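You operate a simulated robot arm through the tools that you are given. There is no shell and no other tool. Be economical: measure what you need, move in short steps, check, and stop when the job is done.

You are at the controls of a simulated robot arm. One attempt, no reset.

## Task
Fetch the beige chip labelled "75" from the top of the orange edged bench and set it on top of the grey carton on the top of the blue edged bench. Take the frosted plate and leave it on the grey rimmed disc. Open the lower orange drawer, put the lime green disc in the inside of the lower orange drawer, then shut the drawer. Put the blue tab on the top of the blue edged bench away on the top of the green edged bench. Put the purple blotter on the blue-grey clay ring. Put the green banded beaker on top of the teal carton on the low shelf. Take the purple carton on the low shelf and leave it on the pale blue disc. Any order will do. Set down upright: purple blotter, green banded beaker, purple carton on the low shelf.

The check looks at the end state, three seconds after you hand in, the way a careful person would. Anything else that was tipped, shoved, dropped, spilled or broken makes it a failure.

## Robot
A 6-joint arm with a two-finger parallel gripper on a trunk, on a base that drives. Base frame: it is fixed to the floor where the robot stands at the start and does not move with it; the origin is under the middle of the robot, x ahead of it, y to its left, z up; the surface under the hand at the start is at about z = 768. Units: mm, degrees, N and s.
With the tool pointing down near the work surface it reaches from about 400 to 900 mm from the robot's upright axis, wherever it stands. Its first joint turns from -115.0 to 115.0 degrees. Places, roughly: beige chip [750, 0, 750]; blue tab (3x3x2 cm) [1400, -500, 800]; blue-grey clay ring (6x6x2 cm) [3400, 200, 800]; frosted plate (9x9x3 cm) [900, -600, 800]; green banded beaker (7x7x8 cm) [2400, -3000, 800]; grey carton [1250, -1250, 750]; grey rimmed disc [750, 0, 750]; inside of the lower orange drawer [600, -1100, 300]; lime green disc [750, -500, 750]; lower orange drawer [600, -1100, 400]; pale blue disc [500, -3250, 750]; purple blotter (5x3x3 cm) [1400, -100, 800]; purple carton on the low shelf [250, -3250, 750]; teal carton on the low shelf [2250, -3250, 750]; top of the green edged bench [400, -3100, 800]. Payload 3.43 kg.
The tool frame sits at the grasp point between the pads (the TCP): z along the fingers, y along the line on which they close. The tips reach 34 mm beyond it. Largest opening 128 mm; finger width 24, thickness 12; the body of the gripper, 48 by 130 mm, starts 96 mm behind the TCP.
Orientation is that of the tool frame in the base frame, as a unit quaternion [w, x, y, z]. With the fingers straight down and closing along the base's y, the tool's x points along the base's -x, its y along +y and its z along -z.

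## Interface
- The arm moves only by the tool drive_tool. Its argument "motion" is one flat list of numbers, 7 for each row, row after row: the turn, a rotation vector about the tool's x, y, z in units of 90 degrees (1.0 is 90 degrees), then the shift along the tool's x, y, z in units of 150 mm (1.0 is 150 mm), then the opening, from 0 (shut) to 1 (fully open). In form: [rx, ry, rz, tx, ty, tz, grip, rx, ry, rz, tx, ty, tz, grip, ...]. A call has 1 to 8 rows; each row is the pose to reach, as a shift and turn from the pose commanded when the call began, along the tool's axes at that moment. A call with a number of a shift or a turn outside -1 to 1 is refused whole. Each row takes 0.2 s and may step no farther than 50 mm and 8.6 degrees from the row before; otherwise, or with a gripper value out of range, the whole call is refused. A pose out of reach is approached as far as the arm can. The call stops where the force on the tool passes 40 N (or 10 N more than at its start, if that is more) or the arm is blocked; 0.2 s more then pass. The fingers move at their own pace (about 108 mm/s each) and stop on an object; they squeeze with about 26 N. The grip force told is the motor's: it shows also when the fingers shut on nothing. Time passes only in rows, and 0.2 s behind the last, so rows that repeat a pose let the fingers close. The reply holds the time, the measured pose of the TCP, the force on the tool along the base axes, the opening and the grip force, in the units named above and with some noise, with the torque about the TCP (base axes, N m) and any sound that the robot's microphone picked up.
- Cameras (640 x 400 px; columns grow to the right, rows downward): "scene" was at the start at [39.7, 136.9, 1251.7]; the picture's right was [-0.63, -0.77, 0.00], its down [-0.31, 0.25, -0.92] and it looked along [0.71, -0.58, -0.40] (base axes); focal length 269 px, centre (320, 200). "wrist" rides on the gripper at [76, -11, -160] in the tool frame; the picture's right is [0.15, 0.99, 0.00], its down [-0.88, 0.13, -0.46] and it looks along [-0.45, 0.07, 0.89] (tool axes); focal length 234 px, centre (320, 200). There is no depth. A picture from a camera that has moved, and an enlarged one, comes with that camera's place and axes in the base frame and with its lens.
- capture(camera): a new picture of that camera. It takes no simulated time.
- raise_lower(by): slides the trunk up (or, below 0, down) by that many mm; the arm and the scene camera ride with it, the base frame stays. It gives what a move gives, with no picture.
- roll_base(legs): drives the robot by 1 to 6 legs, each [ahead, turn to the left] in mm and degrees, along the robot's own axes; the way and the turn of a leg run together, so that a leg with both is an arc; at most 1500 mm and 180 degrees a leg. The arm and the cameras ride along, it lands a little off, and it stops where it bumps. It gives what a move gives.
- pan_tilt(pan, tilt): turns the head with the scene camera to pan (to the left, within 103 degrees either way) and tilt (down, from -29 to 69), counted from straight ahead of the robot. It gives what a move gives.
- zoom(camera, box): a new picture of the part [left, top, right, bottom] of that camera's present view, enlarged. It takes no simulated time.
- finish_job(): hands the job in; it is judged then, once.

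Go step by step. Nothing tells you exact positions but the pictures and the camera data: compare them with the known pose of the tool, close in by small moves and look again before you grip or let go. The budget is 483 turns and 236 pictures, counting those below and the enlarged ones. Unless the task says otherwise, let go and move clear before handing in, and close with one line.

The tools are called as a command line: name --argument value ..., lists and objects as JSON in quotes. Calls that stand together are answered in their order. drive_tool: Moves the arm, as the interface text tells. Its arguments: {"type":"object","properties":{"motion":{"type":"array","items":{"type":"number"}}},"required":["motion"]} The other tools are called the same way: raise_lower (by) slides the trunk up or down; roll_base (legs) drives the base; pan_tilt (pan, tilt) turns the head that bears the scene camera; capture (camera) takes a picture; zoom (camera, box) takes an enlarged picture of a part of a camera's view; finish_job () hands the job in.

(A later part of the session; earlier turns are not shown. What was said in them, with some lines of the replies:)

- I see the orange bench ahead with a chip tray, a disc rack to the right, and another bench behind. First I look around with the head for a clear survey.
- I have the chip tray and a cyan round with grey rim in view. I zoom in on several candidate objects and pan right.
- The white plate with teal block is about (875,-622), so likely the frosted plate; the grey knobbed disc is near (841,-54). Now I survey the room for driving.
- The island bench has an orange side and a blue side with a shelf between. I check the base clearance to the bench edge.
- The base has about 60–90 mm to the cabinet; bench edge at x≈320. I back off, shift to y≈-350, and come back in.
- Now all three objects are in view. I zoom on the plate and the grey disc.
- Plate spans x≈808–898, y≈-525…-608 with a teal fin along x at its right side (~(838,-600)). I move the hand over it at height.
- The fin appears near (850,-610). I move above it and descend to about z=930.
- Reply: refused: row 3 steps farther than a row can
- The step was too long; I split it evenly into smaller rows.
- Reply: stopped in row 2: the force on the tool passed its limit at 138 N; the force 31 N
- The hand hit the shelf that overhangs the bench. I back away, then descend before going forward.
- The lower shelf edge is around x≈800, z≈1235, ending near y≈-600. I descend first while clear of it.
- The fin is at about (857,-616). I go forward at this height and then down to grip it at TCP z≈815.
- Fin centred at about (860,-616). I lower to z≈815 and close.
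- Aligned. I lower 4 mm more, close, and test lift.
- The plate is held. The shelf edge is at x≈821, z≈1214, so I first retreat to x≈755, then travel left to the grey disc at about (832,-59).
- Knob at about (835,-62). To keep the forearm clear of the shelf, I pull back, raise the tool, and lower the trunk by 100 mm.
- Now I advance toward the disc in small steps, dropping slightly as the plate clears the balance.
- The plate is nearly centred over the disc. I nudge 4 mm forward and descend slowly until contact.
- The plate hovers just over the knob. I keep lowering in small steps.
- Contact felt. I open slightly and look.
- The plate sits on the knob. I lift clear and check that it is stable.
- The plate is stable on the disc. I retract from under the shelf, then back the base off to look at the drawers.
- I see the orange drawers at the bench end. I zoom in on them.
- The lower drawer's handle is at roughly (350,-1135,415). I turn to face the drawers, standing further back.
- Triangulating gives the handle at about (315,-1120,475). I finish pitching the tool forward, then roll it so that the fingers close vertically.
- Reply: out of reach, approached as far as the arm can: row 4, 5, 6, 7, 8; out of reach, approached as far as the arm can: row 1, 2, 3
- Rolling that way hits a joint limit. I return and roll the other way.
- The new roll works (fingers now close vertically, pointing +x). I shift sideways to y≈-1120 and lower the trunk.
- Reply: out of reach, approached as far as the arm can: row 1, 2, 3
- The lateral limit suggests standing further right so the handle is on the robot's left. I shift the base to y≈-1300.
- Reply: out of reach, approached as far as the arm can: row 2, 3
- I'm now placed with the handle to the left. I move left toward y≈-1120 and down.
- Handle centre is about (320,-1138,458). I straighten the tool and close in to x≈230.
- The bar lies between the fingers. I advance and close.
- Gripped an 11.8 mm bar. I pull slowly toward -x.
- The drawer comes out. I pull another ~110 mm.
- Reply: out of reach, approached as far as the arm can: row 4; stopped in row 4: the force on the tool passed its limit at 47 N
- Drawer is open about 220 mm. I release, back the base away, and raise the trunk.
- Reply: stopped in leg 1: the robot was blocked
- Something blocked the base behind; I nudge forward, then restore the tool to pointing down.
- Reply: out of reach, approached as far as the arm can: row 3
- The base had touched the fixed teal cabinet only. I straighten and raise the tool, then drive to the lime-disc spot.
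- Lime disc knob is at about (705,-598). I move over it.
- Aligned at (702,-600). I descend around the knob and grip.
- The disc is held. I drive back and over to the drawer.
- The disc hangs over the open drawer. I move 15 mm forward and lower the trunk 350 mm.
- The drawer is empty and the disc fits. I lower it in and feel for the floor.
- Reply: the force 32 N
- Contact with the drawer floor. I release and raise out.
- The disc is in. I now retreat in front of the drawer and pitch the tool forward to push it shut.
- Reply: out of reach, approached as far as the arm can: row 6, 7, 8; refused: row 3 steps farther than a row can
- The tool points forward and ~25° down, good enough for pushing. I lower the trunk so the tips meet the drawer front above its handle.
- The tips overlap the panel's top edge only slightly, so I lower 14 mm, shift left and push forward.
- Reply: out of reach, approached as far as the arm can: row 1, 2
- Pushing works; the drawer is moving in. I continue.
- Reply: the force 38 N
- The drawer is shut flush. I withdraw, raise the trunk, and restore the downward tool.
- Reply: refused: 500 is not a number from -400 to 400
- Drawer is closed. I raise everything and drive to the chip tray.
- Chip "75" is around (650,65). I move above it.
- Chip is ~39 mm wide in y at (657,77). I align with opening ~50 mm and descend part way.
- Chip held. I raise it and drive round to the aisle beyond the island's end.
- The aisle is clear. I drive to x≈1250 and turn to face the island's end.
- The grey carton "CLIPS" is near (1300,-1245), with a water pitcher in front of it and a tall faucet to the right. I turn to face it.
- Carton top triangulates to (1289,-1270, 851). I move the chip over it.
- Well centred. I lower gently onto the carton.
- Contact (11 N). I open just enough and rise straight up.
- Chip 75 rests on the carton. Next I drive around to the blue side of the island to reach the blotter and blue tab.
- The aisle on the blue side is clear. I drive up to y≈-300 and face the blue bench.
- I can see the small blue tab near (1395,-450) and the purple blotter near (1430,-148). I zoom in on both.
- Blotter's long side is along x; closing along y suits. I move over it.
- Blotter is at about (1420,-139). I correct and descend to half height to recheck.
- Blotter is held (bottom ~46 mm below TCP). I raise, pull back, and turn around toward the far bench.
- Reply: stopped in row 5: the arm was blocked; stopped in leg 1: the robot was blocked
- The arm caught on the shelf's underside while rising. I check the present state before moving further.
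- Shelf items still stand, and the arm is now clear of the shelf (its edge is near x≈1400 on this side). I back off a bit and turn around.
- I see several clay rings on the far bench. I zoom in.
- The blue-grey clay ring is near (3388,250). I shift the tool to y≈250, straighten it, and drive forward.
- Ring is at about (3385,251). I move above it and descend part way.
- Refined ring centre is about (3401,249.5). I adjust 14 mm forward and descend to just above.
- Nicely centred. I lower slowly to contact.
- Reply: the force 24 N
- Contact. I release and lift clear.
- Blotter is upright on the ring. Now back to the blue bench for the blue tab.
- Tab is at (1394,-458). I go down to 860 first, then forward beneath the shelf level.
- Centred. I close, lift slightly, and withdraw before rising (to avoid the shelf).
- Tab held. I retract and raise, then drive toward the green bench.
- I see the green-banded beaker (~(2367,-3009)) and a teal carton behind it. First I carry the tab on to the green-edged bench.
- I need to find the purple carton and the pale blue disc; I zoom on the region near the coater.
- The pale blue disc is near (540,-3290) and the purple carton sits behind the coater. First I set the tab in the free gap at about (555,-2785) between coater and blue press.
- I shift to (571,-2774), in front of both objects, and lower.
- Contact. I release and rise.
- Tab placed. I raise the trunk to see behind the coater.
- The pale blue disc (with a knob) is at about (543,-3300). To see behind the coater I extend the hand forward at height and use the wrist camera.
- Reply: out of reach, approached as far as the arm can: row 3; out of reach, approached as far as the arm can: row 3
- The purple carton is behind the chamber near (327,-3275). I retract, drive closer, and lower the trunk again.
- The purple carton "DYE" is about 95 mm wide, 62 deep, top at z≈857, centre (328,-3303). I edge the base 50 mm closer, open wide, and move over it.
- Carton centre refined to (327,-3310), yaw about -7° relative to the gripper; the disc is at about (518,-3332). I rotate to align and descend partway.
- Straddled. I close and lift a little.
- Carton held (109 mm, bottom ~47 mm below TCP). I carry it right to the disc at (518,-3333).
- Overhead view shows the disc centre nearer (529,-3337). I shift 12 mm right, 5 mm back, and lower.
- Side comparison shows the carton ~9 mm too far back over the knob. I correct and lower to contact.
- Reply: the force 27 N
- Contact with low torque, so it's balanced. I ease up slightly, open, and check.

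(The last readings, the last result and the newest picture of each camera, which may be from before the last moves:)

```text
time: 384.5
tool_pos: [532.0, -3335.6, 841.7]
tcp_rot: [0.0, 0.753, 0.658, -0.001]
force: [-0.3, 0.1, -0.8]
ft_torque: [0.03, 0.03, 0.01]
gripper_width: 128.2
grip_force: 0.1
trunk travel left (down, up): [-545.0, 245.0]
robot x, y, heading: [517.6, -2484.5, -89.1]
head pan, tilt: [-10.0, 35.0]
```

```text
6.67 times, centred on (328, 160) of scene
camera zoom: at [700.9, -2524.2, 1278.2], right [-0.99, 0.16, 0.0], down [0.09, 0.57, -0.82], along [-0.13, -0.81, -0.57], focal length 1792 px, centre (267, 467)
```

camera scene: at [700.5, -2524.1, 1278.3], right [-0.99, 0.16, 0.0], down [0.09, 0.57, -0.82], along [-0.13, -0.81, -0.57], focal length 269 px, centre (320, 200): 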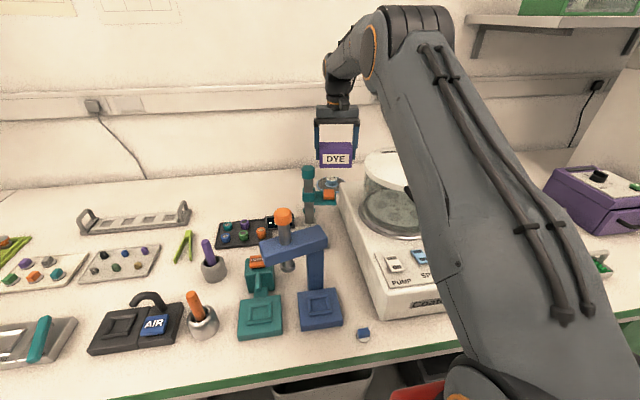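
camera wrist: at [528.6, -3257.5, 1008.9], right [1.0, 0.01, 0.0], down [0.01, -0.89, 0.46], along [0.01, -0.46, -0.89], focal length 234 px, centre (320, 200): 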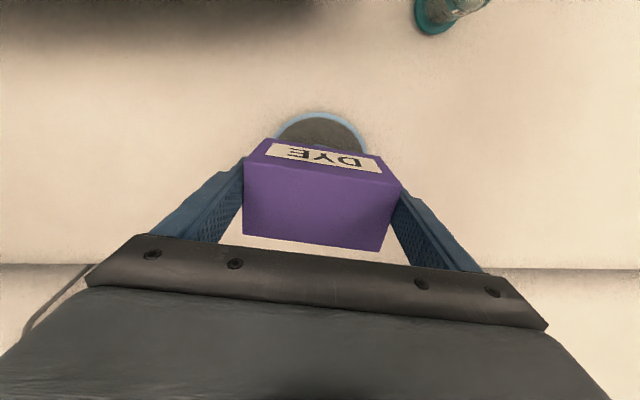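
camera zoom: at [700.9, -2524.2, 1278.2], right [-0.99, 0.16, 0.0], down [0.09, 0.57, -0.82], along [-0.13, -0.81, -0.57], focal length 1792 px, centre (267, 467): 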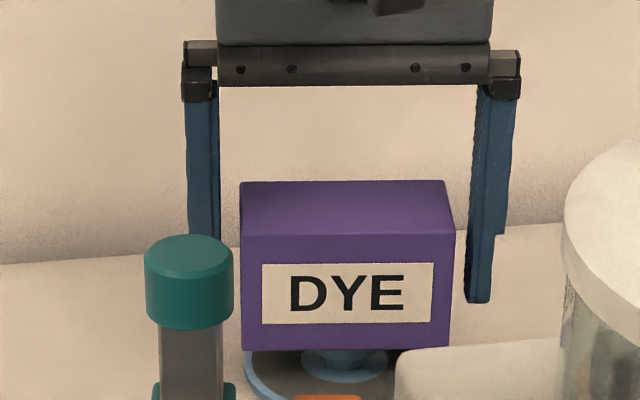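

Stable and level. I rise straight up and recheck.

drive_tool --motion '[0, 0, 0, 0, 0, -0.25, 1.0, 0, 0, 0, 0, 0, -0.55, 1.0, 0, 0, 0, 0, 0, -0.85, 1.0]'

drive_tool --motion '[0, 0, -0.05, 0, 0, -0.3, 0.9, 0, 0, -0.1, 0, 0, -0.6, 0.9]'

zoom --camera "scene" --box '[280, 130, 376, 190]'

```text
time: 385.3
tool_pos: [531.4, -3333.3, 968.8]
tcp_rot: [0.001, 0.753, 0.658, 0.0]
force: [0.4, -0.4, -0.4]
ft_torque: [0.02, -0.03, 0.02]
gripper_width: 128.0
grip_force: 0.1
trunk travel left (down, up): [-545.0, 245.0]
robot x, y, heading: [520.3, -2487.6, -88.8]
head pan, tilt: [-10.0, 35.0]
```

```text
time: 385.9
tool_pos: [530.3, -3332.9, 1058.6]
tcp_rot: [0.0, 0.699, 0.716, 0.0]
force: [0.9, -0.6, -0.7]
ft_torque: [0.0, 0.0, -0.01]
gripper_width: 115.3
grip_force: 0.1
trunk travel left (down, up): [-545.0, 245.0]
robot x, y, heading: [520.1, -2487.3, -89.0]
head pan, tilt: [-10.0, 35.0]
```

```text
6.67 times, centred on (328, 160) of scene
camera zoom: at [700.9, -2524.4, 1278.2], right [-0.99, 0.16, 0.0], down [0.09, 0.57, -0.82], along [-0.13, -0.81, -0.57], focal length 1792 px, centre (267, 467)
```

zoom: 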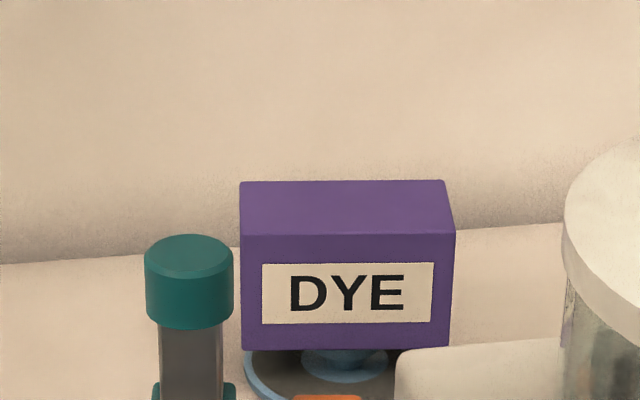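

Carton is upright on the disc. Now to the beaker: I retract, back off and drive along to x≈2370.

drive_tool --motion '[0, 0, 0, 0.3, 0, 0, 0.8, 0, 0, 0, 0.6, 0, 0, 0.8, 0, 0, 0, 0.9, 0, 0, 0.8]'

drive_tool --motion '[0, 0, 0, 0.3, 0, 0, 0.8, 0, 0, 0, 0.6, 0, 0, 0.8, 0, 0, 0, 0.9, 0, 0, 0.8]'

roll_base --legs '[[-330, 0], [0, 89], [1400, 0], [400, 0], [0, -90]]'

pan_tilt --pan 0 --tilt 35

capture --camera "scene"

capture --camera "wrist"

```text
time: 386.7
tool_pos: [524.9, -3198.4, 1058.2]
tcp_rot: [0.001, 0.699, 0.715, 0.0]
force: [0.0, -0.5, -1.1]
ft_torque: [0.07, 0.02, 0.0]
gripper_width: 102.7
grip_force: 0.1
trunk travel left (down, up): [-545.0, 245.0]
robot x, y, heading: [520.4, -2483.5, -89.1]
head pan, tilt: [-10.0, 35.0]
```

```text
time: 387.5
tool_pos: [523.0, -3062.8, 1058.3]
tcp_rot: [0.0, 0.698, 0.716, 0.0]
force: [-0.6, 1.3, -0.2]
ft_torque: [0.06, 0.0, 0.03]
gripper_width: 102.4
grip_force: 0.0
trunk travel left (down, up): [-545.0, 245.0]
robot x, y, heading: [517.8, -2487.3, -89.0]
head pan, tilt: [-10.0, 35.0]
```

```text
time: 405.9
tool_pos: [2308.7, -2707.7, 1060.0]
tcp_rot: [0.001, 0.698, 0.716, -0.001]
force: [-0.2, 0.5, -0.9]
ft_torque: [0.03, 0.0, -0.02]
gripper_width: 102.6
grip_force: 0.0
trunk travel left (down, up): [-545.0, 245.0]
robot x, y, heading: [2304.0, -2130.6, -88.9]
head pan, tilt: [-10.0, 35.0]
```

```text
time: 406.6
tool_pos: [2309.0, -2708.0, 1059.5]
tcp_rot: [0.001, 0.698, 0.716, -0.002]
force: [1.7, 0.2, 0.4]
ft_torque: [-0.03, -0.01, 0.01]
gripper_width: 102.5
grip_force: 0.0
trunk travel left (down, up): [-545.0, 245.0]
robot x, y, heading: [2302.3, -2132.1, -88.8]
head pan, tilt: [0.0, 35.0]
```

```text
78 pictures are left
camera scene: at [2502.1, -2169.6, 1278.2], right [-1.0, -0.02, 0.0], down [-0.01, 0.57, -0.82], along [0.01, -0.82, -0.57], focal length 269 px, centre (320, 200)
```

scene: 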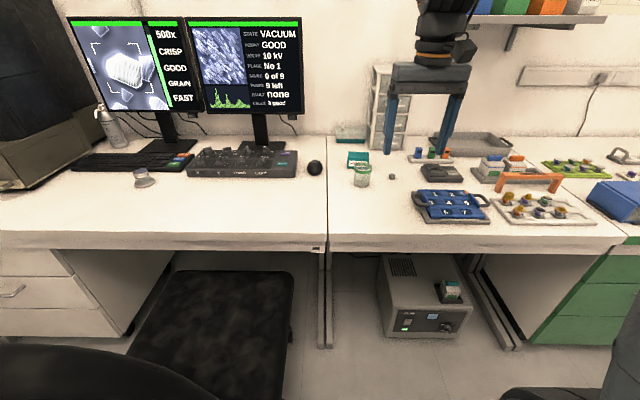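

```text
77 pictures are left
camera wrist: at [2296.0, -2631.7, 1217.9], right [0.99, 0.17, 0.0], down [0.15, -0.88, 0.46], along [0.08, -0.45, -0.89], focal length 234 px, centre (320, 200)
```

wrist: 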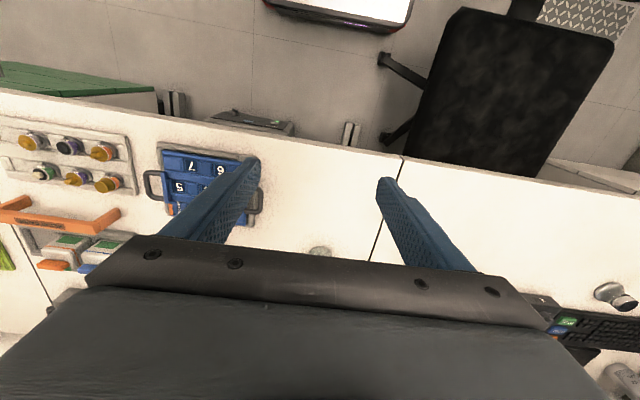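

The chair is close on my left, so I shift ~70 mm right, then move forward.

roll_base --legs '[[0, -90], [75, 0], [0, 89], [190, 0]]'

capture --camera "wrist"

pan_tilt --pan 0 --tilt 40

capture --camera "scene"

```text
time: 416.4
tool_pos: [2230.1, -2899.3, 1059.4]
tcp_rot: [0.001, 0.703, 0.712, -0.001]
force: [0.8, 0.2, 0.0]
ft_torque: [0.01, 0.02, 0.0]
gripper_width: 102.6
grip_force: 0.0
trunk travel left (down, up): [-545.0, 245.0]
robot x, y, heading: [2229.8, -2324.3, -89.7]
head pan, tilt: [0.0, 35.0]
```

```text
76 pictures are left
camera wrist: at [2216.8, -2823.1, 1218.0], right [0.99, 0.16, 0.0], down [0.14, -0.88, 0.46], along [0.07, -0.45, -0.89], focal length 234 px, centre (320, 200)
```

wrist: 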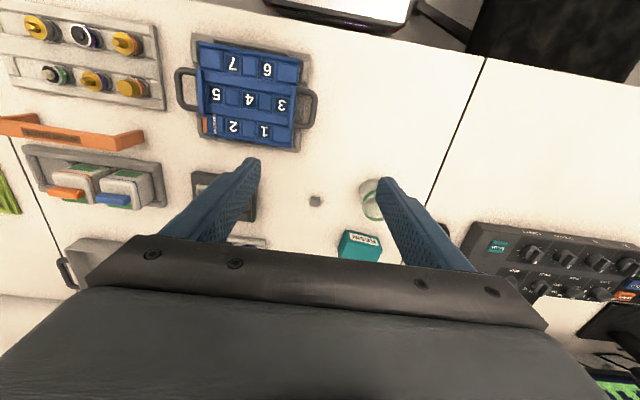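

```text
time: 417.1
tool_pos: [2229.5, -2899.1, 1059.1]
tcp_rot: [0.002, 0.703, 0.711, -0.001]
force: [-0.2, -0.5, 0.9]
ft_torque: [-0.01, 0.0, 0.0]
gripper_width: 102.4
grip_force: 0.0
trunk travel left (down, up): [-545.0, 245.0]
robot x, y, heading: [2231.7, -2320.4, -89.6]
head pan, tilt: [0.0, 40.0]
```

```text
75 pictures are left
camera scene: at [2428.1, -2360.4, 1270.7], right [-1.0, -0.01, 0.0], down [0.0, 0.64, -0.77], along [0.0, -0.77, -0.64], focal length 269 px, centre (320, 200)
```

scene: 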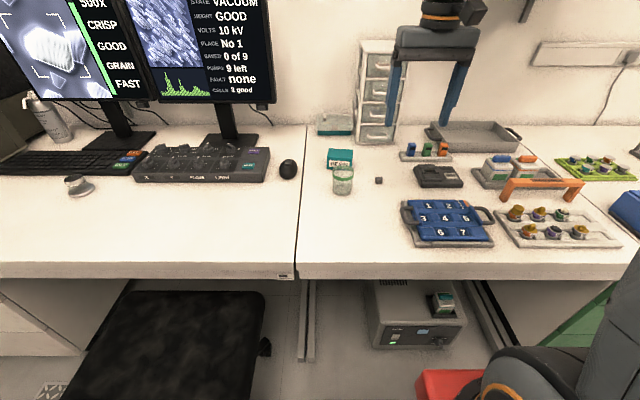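

Beaker is about (2345,-2998), rim z≈840; the RESIN carton top is ~(2362,-3137,803). I move above the beaker.

drive_tool --motion '[0, 0, 0, -0.2, 0.22, 0, 0.8, 0, 0, 0, -0.4, 0.45, 0, 0.8, 0, 0, 0, -0.6, 0.67, 0, 0.8, 0, 0, 0, -0.669, 0.747, 0.2, 0.8, 0, 0, 0, -0.669, 0.747, 0.5, 0.8, 0, 0, 0, -0.669, 0.747, 0.75, 0.8]'

capture --camera "wrist"

```text
time: 418.5
tool_pos: [2344.0, -2999.2, 947.0]
tcp_rot: [0.001, 0.703, 0.711, -0.001]
force: [-0.2, -0.5, 0.4]
ft_torque: [-0.05, 0.01, 0.02]
gripper_width: 102.3
grip_force: 0.0
trunk travel left (down, up): [-545.0, 245.0]
robot x, y, heading: [2229.6, -2323.5, -89.5]
head pan, tilt: [0.0, 40.0]
```

```text
74 pictures are left
camera wrist: at [2330.9, -2922.8, 1105.8], right [0.99, 0.16, 0.0], down [0.14, -0.88, 0.46], along [0.07, -0.45, -0.89], focal length 234 px, centre (320, 200)
```

wrist: 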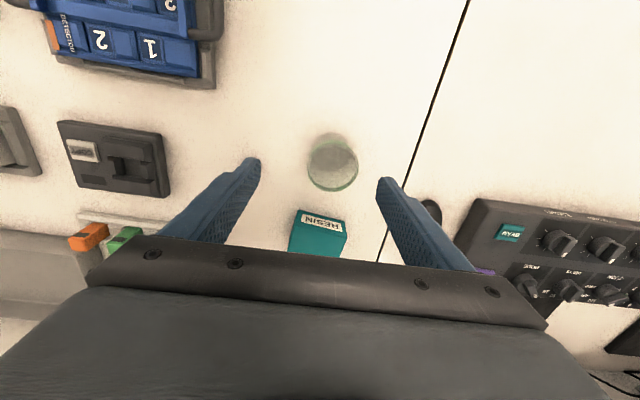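

Beaker centre is (2358,-3005). I correct and lower partway.

drive_tool --motion '[0, 0, 0, -0.04, 0.096, 0.1, 0.8, 0, 0, 0, -0.04, 0.096, 0.38, 0.8]'

capture --camera "wrist"

zoom --camera "scene" --box '[264, 110, 424, 210]'

```text
time: 419.1
tool_pos: [2358.0, -3005.2, 890.9]
tcp_rot: [0.001, 0.703, 0.711, -0.001]
force: [0.7, -0.1, 1.2]
ft_torque: [0.0, 0.0, -0.01]
gripper_width: 102.1
grip_force: 0.0
trunk travel left (down, up): [-545.0, 245.0]
robot x, y, heading: [2229.2, -2320.5, -89.7]
head pan, tilt: [0.0, 40.0]
```

```text
73 pictures are left
camera wrist: at [2344.4, -2928.7, 1049.1], right [0.99, 0.16, 0.0], down [0.14, -0.88, 0.46], along [0.07, -0.45, -0.89], focal length 234 px, centre (320, 200)
```

wrist: 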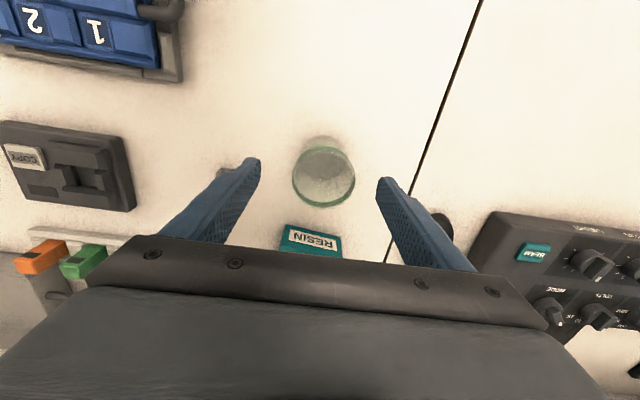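

```text
4.00 times, centred on (344, 160) of scene
camera zoom: at [2428.0, -2360.1, 1270.7], right [-1.0, -0.01, 0.0], down [0.0, 0.64, -0.77], along [0.0, -0.77, -0.64], focal length 1075 px, centre (224, 360)
```

zoom: 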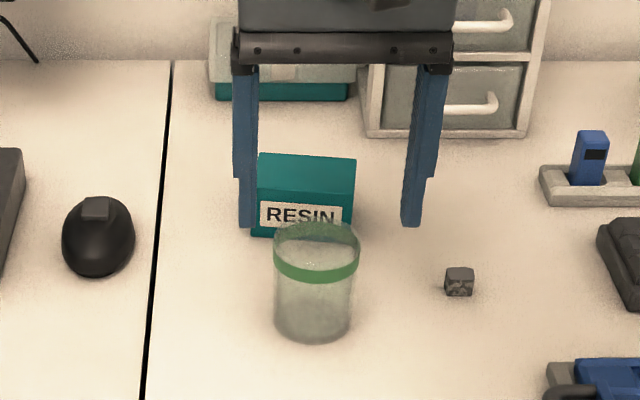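

drive_tool --motion '[0, 0, 0, -0.03, 0.015, 0.15, 0.8, 0, 0, 0, -0.03, 0.015, 0.33, 0.8, 0, 0, 0, -0.03, 0.015, 0.49, 0.8]'

capture --camera "wrist"

```text
time: 419.9
tool_pos: [2359.6, -3009.6, 816.0]
tcp_rot: [0.001, 0.703, 0.712, -0.002]
force: [0.5, -0.1, -0.5]
ft_torque: [-0.02, -0.01, 0.01]
gripper_width: 102.8
grip_force: 0.0
trunk travel left (down, up): [-545.0, 245.0]
robot x, y, heading: [2230.8, -2321.0, -89.7]
head pan, tilt: [0.0, 40.0]
```

```text
71 pictures are left
camera wrist: at [2348.0, -2933.3, 974.6], right [0.99, 0.16, 0.0], down [0.14, -0.88, 0.46], along [0.07, -0.45, -0.89], focal length 234 px, centre (320, 200)
```

wrist: 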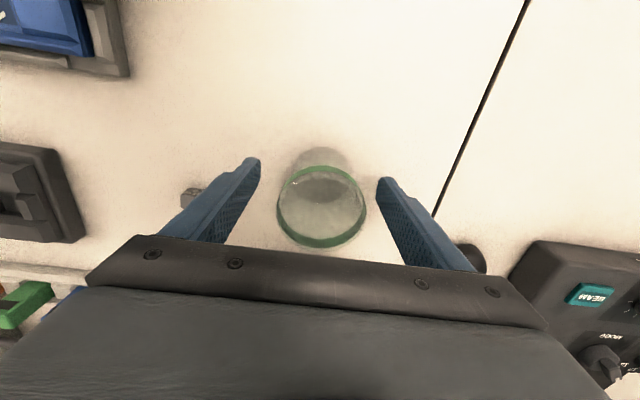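

Centred around the beaker. I close and lift.

drive_tool --motion '[0, 0, 0, 0, 0, 0, 0.4, 0, 0, 0, 0, 0, 0, 0.4, 0, 0, 0, 0, 0, 0, 0.4]'

drive_tool --motion '[0, 0, 0, 0, 0, -0.1, 0.4, 0, 0, 0, 0, 0, -0.25, 0.4, 0, 0, 0, 0, 0, -0.45, 0.4, 0, 0, 0, 0, 0, -0.65, 0.4]'

capture --camera "wrist"

zoom --camera "scene" --box '[264, 110, 424, 210]'

```text
time: 420.7
tool_pos: [2361.7, -3009.6, 816.0]
tcp_rot: [0.002, 0.703, 0.712, -0.001]
force: [0.2, -0.1, 0.6]
ft_torque: [0.01, -0.01, 0.01]
gripper_width: 60.9
grip_force: 25.8
trunk travel left (down, up): [-545.0, 245.0]
robot x, y, heading: [2229.0, -2324.7, -89.7]
head pan, tilt: [0.0, 40.0]
```

```text
time: 421.7
tool_pos: [2359.8, -3009.6, 913.1]
tcp_rot: [0.001, 0.702, 0.712, -0.001]
force: [0.0, -0.6, -0.8]
ft_torque: [0.05, 0.02, -0.02]
gripper_width: 61.1
grip_force: 26.1
trunk travel left (down, up): [-545.0, 245.0]
robot x, y, heading: [2233.6, -2323.0, -89.5]
head pan, tilt: [0.0, 40.0]
```

```text
70 pictures are left
camera wrist: at [2346.8, -2933.3, 1071.9], right [0.99, 0.16, 0.0], down [0.14, -0.88, 0.46], along [0.07, -0.45, -0.89], focal length 234 px, centre (320, 200)
```

wrist: 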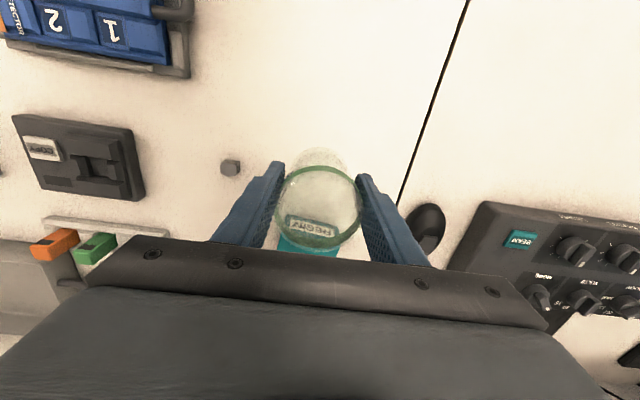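

```text
4.00 times, centred on (344, 160) of scene
camera zoom: at [2428.2, -2360.7, 1270.6], right [-1.0, -0.01, 0.0], down [0.0, 0.64, -0.77], along [0.0, -0.77, -0.64], focal length 1075 px, centre (224, 360)
```

zoom: 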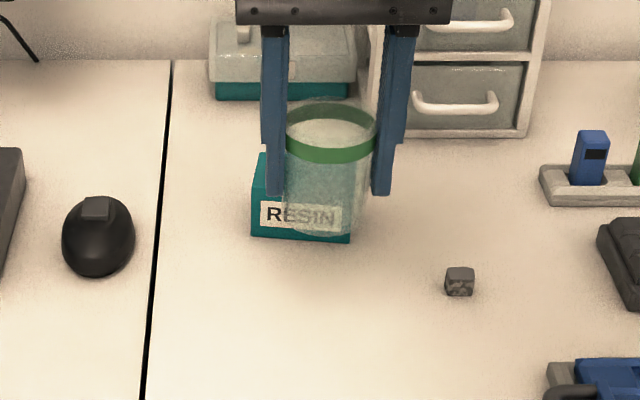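

Beaker held (bottom ~48 mm below TCP). The RESIN carton spans y≈-3119…-3172, centre x≈2364, top z≈816. I move over it.

drive_tool --motion '[0, 0, 0, -0.25, 0.01, -0.05, 0.4, 0, 0, 0, -0.5, 0.02, -0.05, 0.4, 0, 0, 0, -0.75, 0.02, -0.05, 0.4, 0, 0, 0, -0.91, 0.02, -0.05, 0.4]'

capture --camera "wrist"

zoom --camera "scene" --box '[264, 90, 424, 190]'

```text
time: 422.7
tool_pos: [2363.7, -3145.2, 921.2]
tcp_rot: [0.002, 0.703, 0.711, -0.002]
force: [0.3, 0.1, 1.2]
ft_torque: [-0.03, 0.02, 0.01]
gripper_width: 61.2
grip_force: 25.7
trunk travel left (down, up): [-545.0, 245.0]
robot x, y, heading: [2232.0, -2324.4, -89.4]
head pan, tilt: [0.0, 40.0]
```

```text
68 pictures are left
camera wrist: at [2350.6, -3068.7, 1081.0], right [0.99, 0.16, 0.0], down [0.14, -0.88, 0.46], along [0.07, -0.45, -0.89], focal length 234 px, centre (320, 200)
```

wrist: 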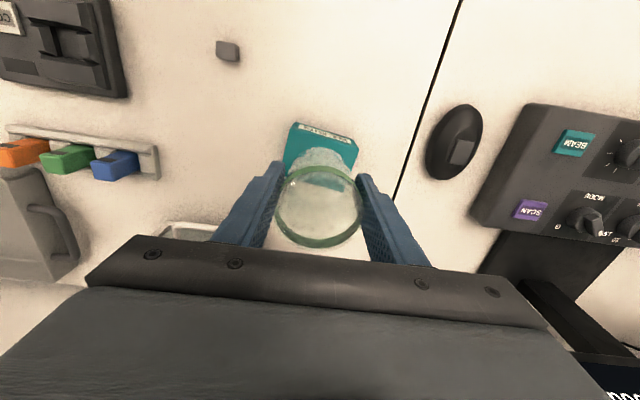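

```text
4.00 times, centred on (344, 140) of scene
camera zoom: at [2428.1, -2360.1, 1270.6], right [-1.0, -0.01, 0.0], down [0.0, 0.64, -0.77], along [0.0, -0.77, -0.64], focal length 1075 px, centre (224, 440)
```

zoom: 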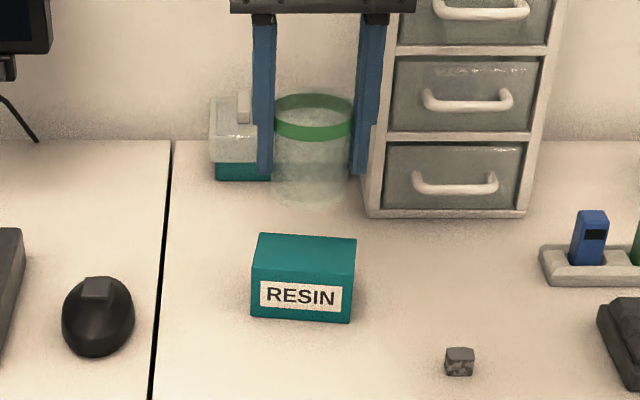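

Refined carton centre is (2363,-3151). I adjust 6 mm and lower.

drive_tool --motion '[0, 0, 0, -0.04, 0, 0.1, 0.4, 0, 0, 0, -0.04, 0, 0.28, 0.4]'

zoom --camera "scene" --box '[292, 110, 388, 170]'

capture --camera "wrist"

```text
time: 423.3
tool_pos: [2364.2, -3151.2, 878.8]
tcp_rot: [0.001, 0.703, 0.712, -0.001]
force: [0.1, 0.7, -0.6]
ft_torque: [0.02, 0.02, 0.02]
gripper_width: 61.0
grip_force: 25.9
trunk travel left (down, up): [-545.0, 245.0]
robot x, y, heading: [2229.2, -2322.3, -89.7]
head pan, tilt: [0.0, 40.0]
```

```text
6.67 times, centred on (340, 140) of scene
camera zoom: at [2428.1, -2360.2, 1270.7], right [-1.0, -0.01, 0.0], down [0.0, 0.64, -0.77], along [0.0, -0.77, -0.64], focal length 1792 px, centre (187, 600)
```

zoom: 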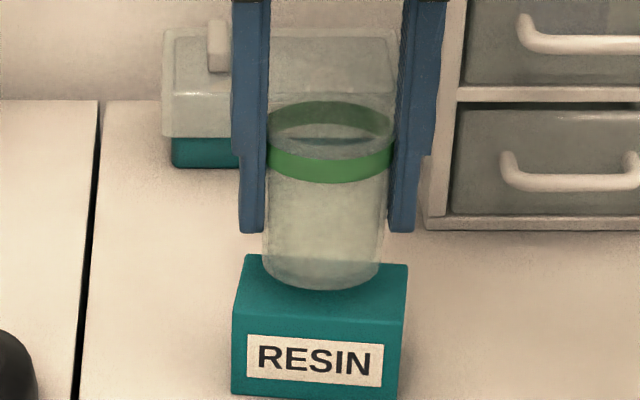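

```text
65 pictures are left
camera wrist: at [2350.9, -3075.0, 1038.5], right [0.99, 0.16, 0.0], down [0.14, -0.88, 0.46], along [0.07, -0.45, -0.89], focal length 234 px, centre (320, 200)
```

wrist: 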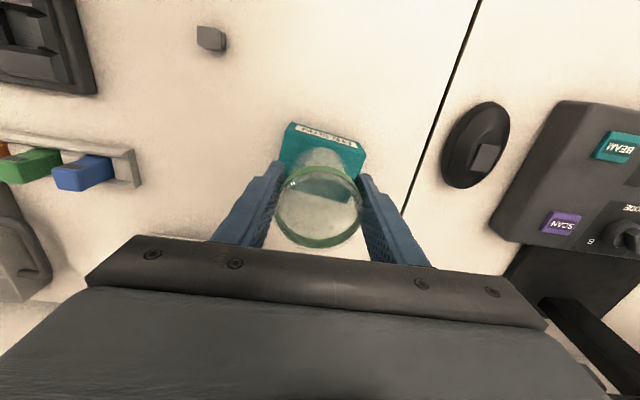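

drive_tool --motion '[0, 0, 0, 0.033, 0, 0.04, 0.4, 0, 0, 0, 0.033, 0, 0.075, 0.4]'

drive_tool --motion '[0, 0, 0, 0, 0, 0.013, 0.4, 0, 0, 0, 0, 0, 0.026, 0.4]'

zoom --camera "scene" --box '[292, 110, 388, 170]'

```text
time: 423.9
tool_pos: [2363.5, -3146.1, 868.9]
tcp_rot: [0.0, 0.703, 0.711, -0.001]
force: [0.4, 0.4, -0.5]
ft_torque: [0.0, -0.03, -0.01]
gripper_width: 61.0
grip_force: 25.9
trunk travel left (down, up): [-545.0, 245.0]
robot x, y, heading: [2231.1, -2320.6, -89.9]
head pan, tilt: [0.0, 40.0]
```

```text
time: 424.5
tool_pos: [2365.5, -3146.8, 864.9]
tcp_rot: [0.001, 0.703, 0.711, -0.001]
force: [0.8, 2.3, 6.5]
ft_torque: [0.09, 0.03, -0.02]
gripper_width: 61.1
grip_force: 25.9
trunk travel left (down, up): [-545.0, 245.0]
robot x, y, heading: [2232.8, -2324.4, -89.7]
head pan, tilt: [0.0, 40.0]
```

```text
6.67 times, centred on (340, 140) of scene
camera zoom: at [2428.1, -2360.0, 1270.7], right [-1.0, -0.01, 0.0], down [0.0, 0.64, -0.77], along [0.0, -0.77, -0.64], focal length 1792 px, centre (187, 600)
```

zoom: 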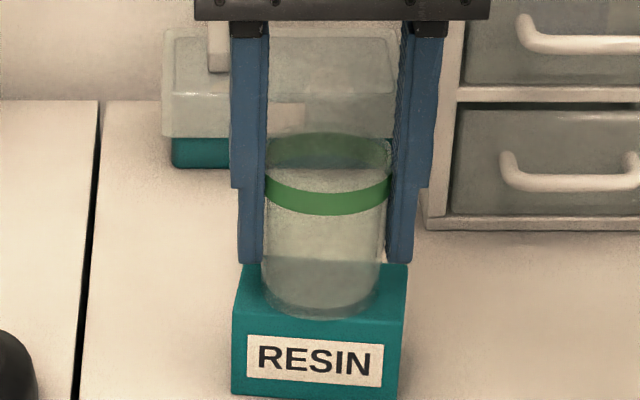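

Centred on the carton top with light contact. I release and rise.

drive_tool --motion '[0, 0, 0, 0, 0, 0, 0.52, 0, 0, 0, 0, 0, 0, 0.62, 0, 0, 0, 0, 0, 0, 0.65]'

zoom --camera "scene" --box '[292, 110, 388, 170]'

```text
time: 425.3
tool_pos: [2363.5, -3146.2, 862.9]
tcp_rot: [0.001, 0.703, 0.712, -0.001]
force: [-0.3, -0.7, -0.2]
ft_torque: [0.0, -0.03, -0.02]
gripper_width: 83.4
grip_force: 0.0
trunk travel left (down, up): [-545.0, 245.0]
robot x, y, heading: [2228.5, -2322.9, -89.7]
head pan, tilt: [0.0, 40.0]
```

```text
6.67 times, centred on (340, 140) of scene
camera zoom: at [2428.1, -2360.4, 1270.6], right [-1.0, -0.01, 0.0], down [0.0, 0.64, -0.77], along [0.0, -0.77, -0.64], focal length 1792 px, centre (187, 600)
```

zoom: 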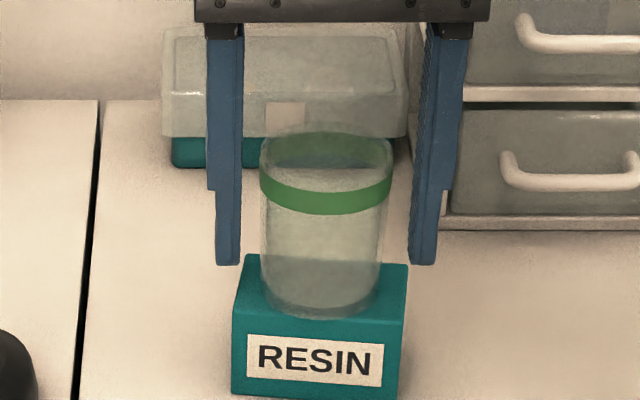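

drive_tool --motion '[0, 0, 0, 0, 0, -0.15, 0.65, 0, 0, 0, 0, 0, -0.4, 0.65, 0, 0, 0, 0, 0, -0.7, 0.65, 0, 0, 0, 0, 0, -1.0, 0.65]'

drive_tool --motion '[0, 0, 0, 0.2, 0, -0.1, 0.65, 0, 0, 0, 0.5, 0, -0.2, 0.65, 0, 0, 0, 0.8, 0, -0.2, 0.65]'

zoom --camera "scene" --box '[264, 90, 424, 190]'

```text
time: 426.3
tool_pos: [2364.0, -3146.3, 1014.1]
tcp_rot: [0.0, 0.703, 0.712, -0.001]
force: [-0.6, -0.2, -1.0]
ft_torque: [-0.01, -0.03, 0.0]
gripper_width: 83.4
grip_force: 0.0
trunk travel left (down, up): [-545.0, 245.0]
robot x, y, heading: [2233.6, -2320.4, -89.7]
head pan, tilt: [0.0, 40.0]
```

```text
time: 427.1
tool_pos: [2363.3, -3025.8, 1043.5]
tcp_rot: [0.0, 0.703, 0.711, -0.001]
force: [-0.2, 0.4, -0.3]
ft_torque: [0.05, -0.03, 0.01]
gripper_width: 83.5
grip_force: 0.1
trunk travel left (down, up): [-545.0, 245.0]
robot x, y, heading: [2232.4, -2324.1, -89.8]
head pan, tilt: [0.0, 40.0]
```

```text
4.00 times, centred on (344, 140) of scene
camera zoom: at [2428.2, -2361.1, 1270.6], right [-1.0, -0.01, 0.0], down [0.0, 0.64, -0.77], along [0.0, -0.77, -0.64], focal length 1075 px, centre (224, 440)
```

zoom: 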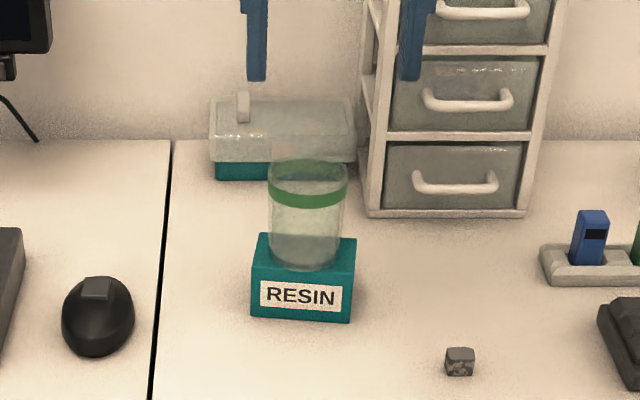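

The beaker stands upright on the RESIN carton and the hand is clear, so every part of the job looks done. I hand in.

finish_job

```text
The job is handed in.
```

I finished all seven moves and handed the job in, and each item looked settled when I last saw it. The arm did strike the lower shelf over the island bench twice, once from each side. The shelf items I could see afterwards were still standing.
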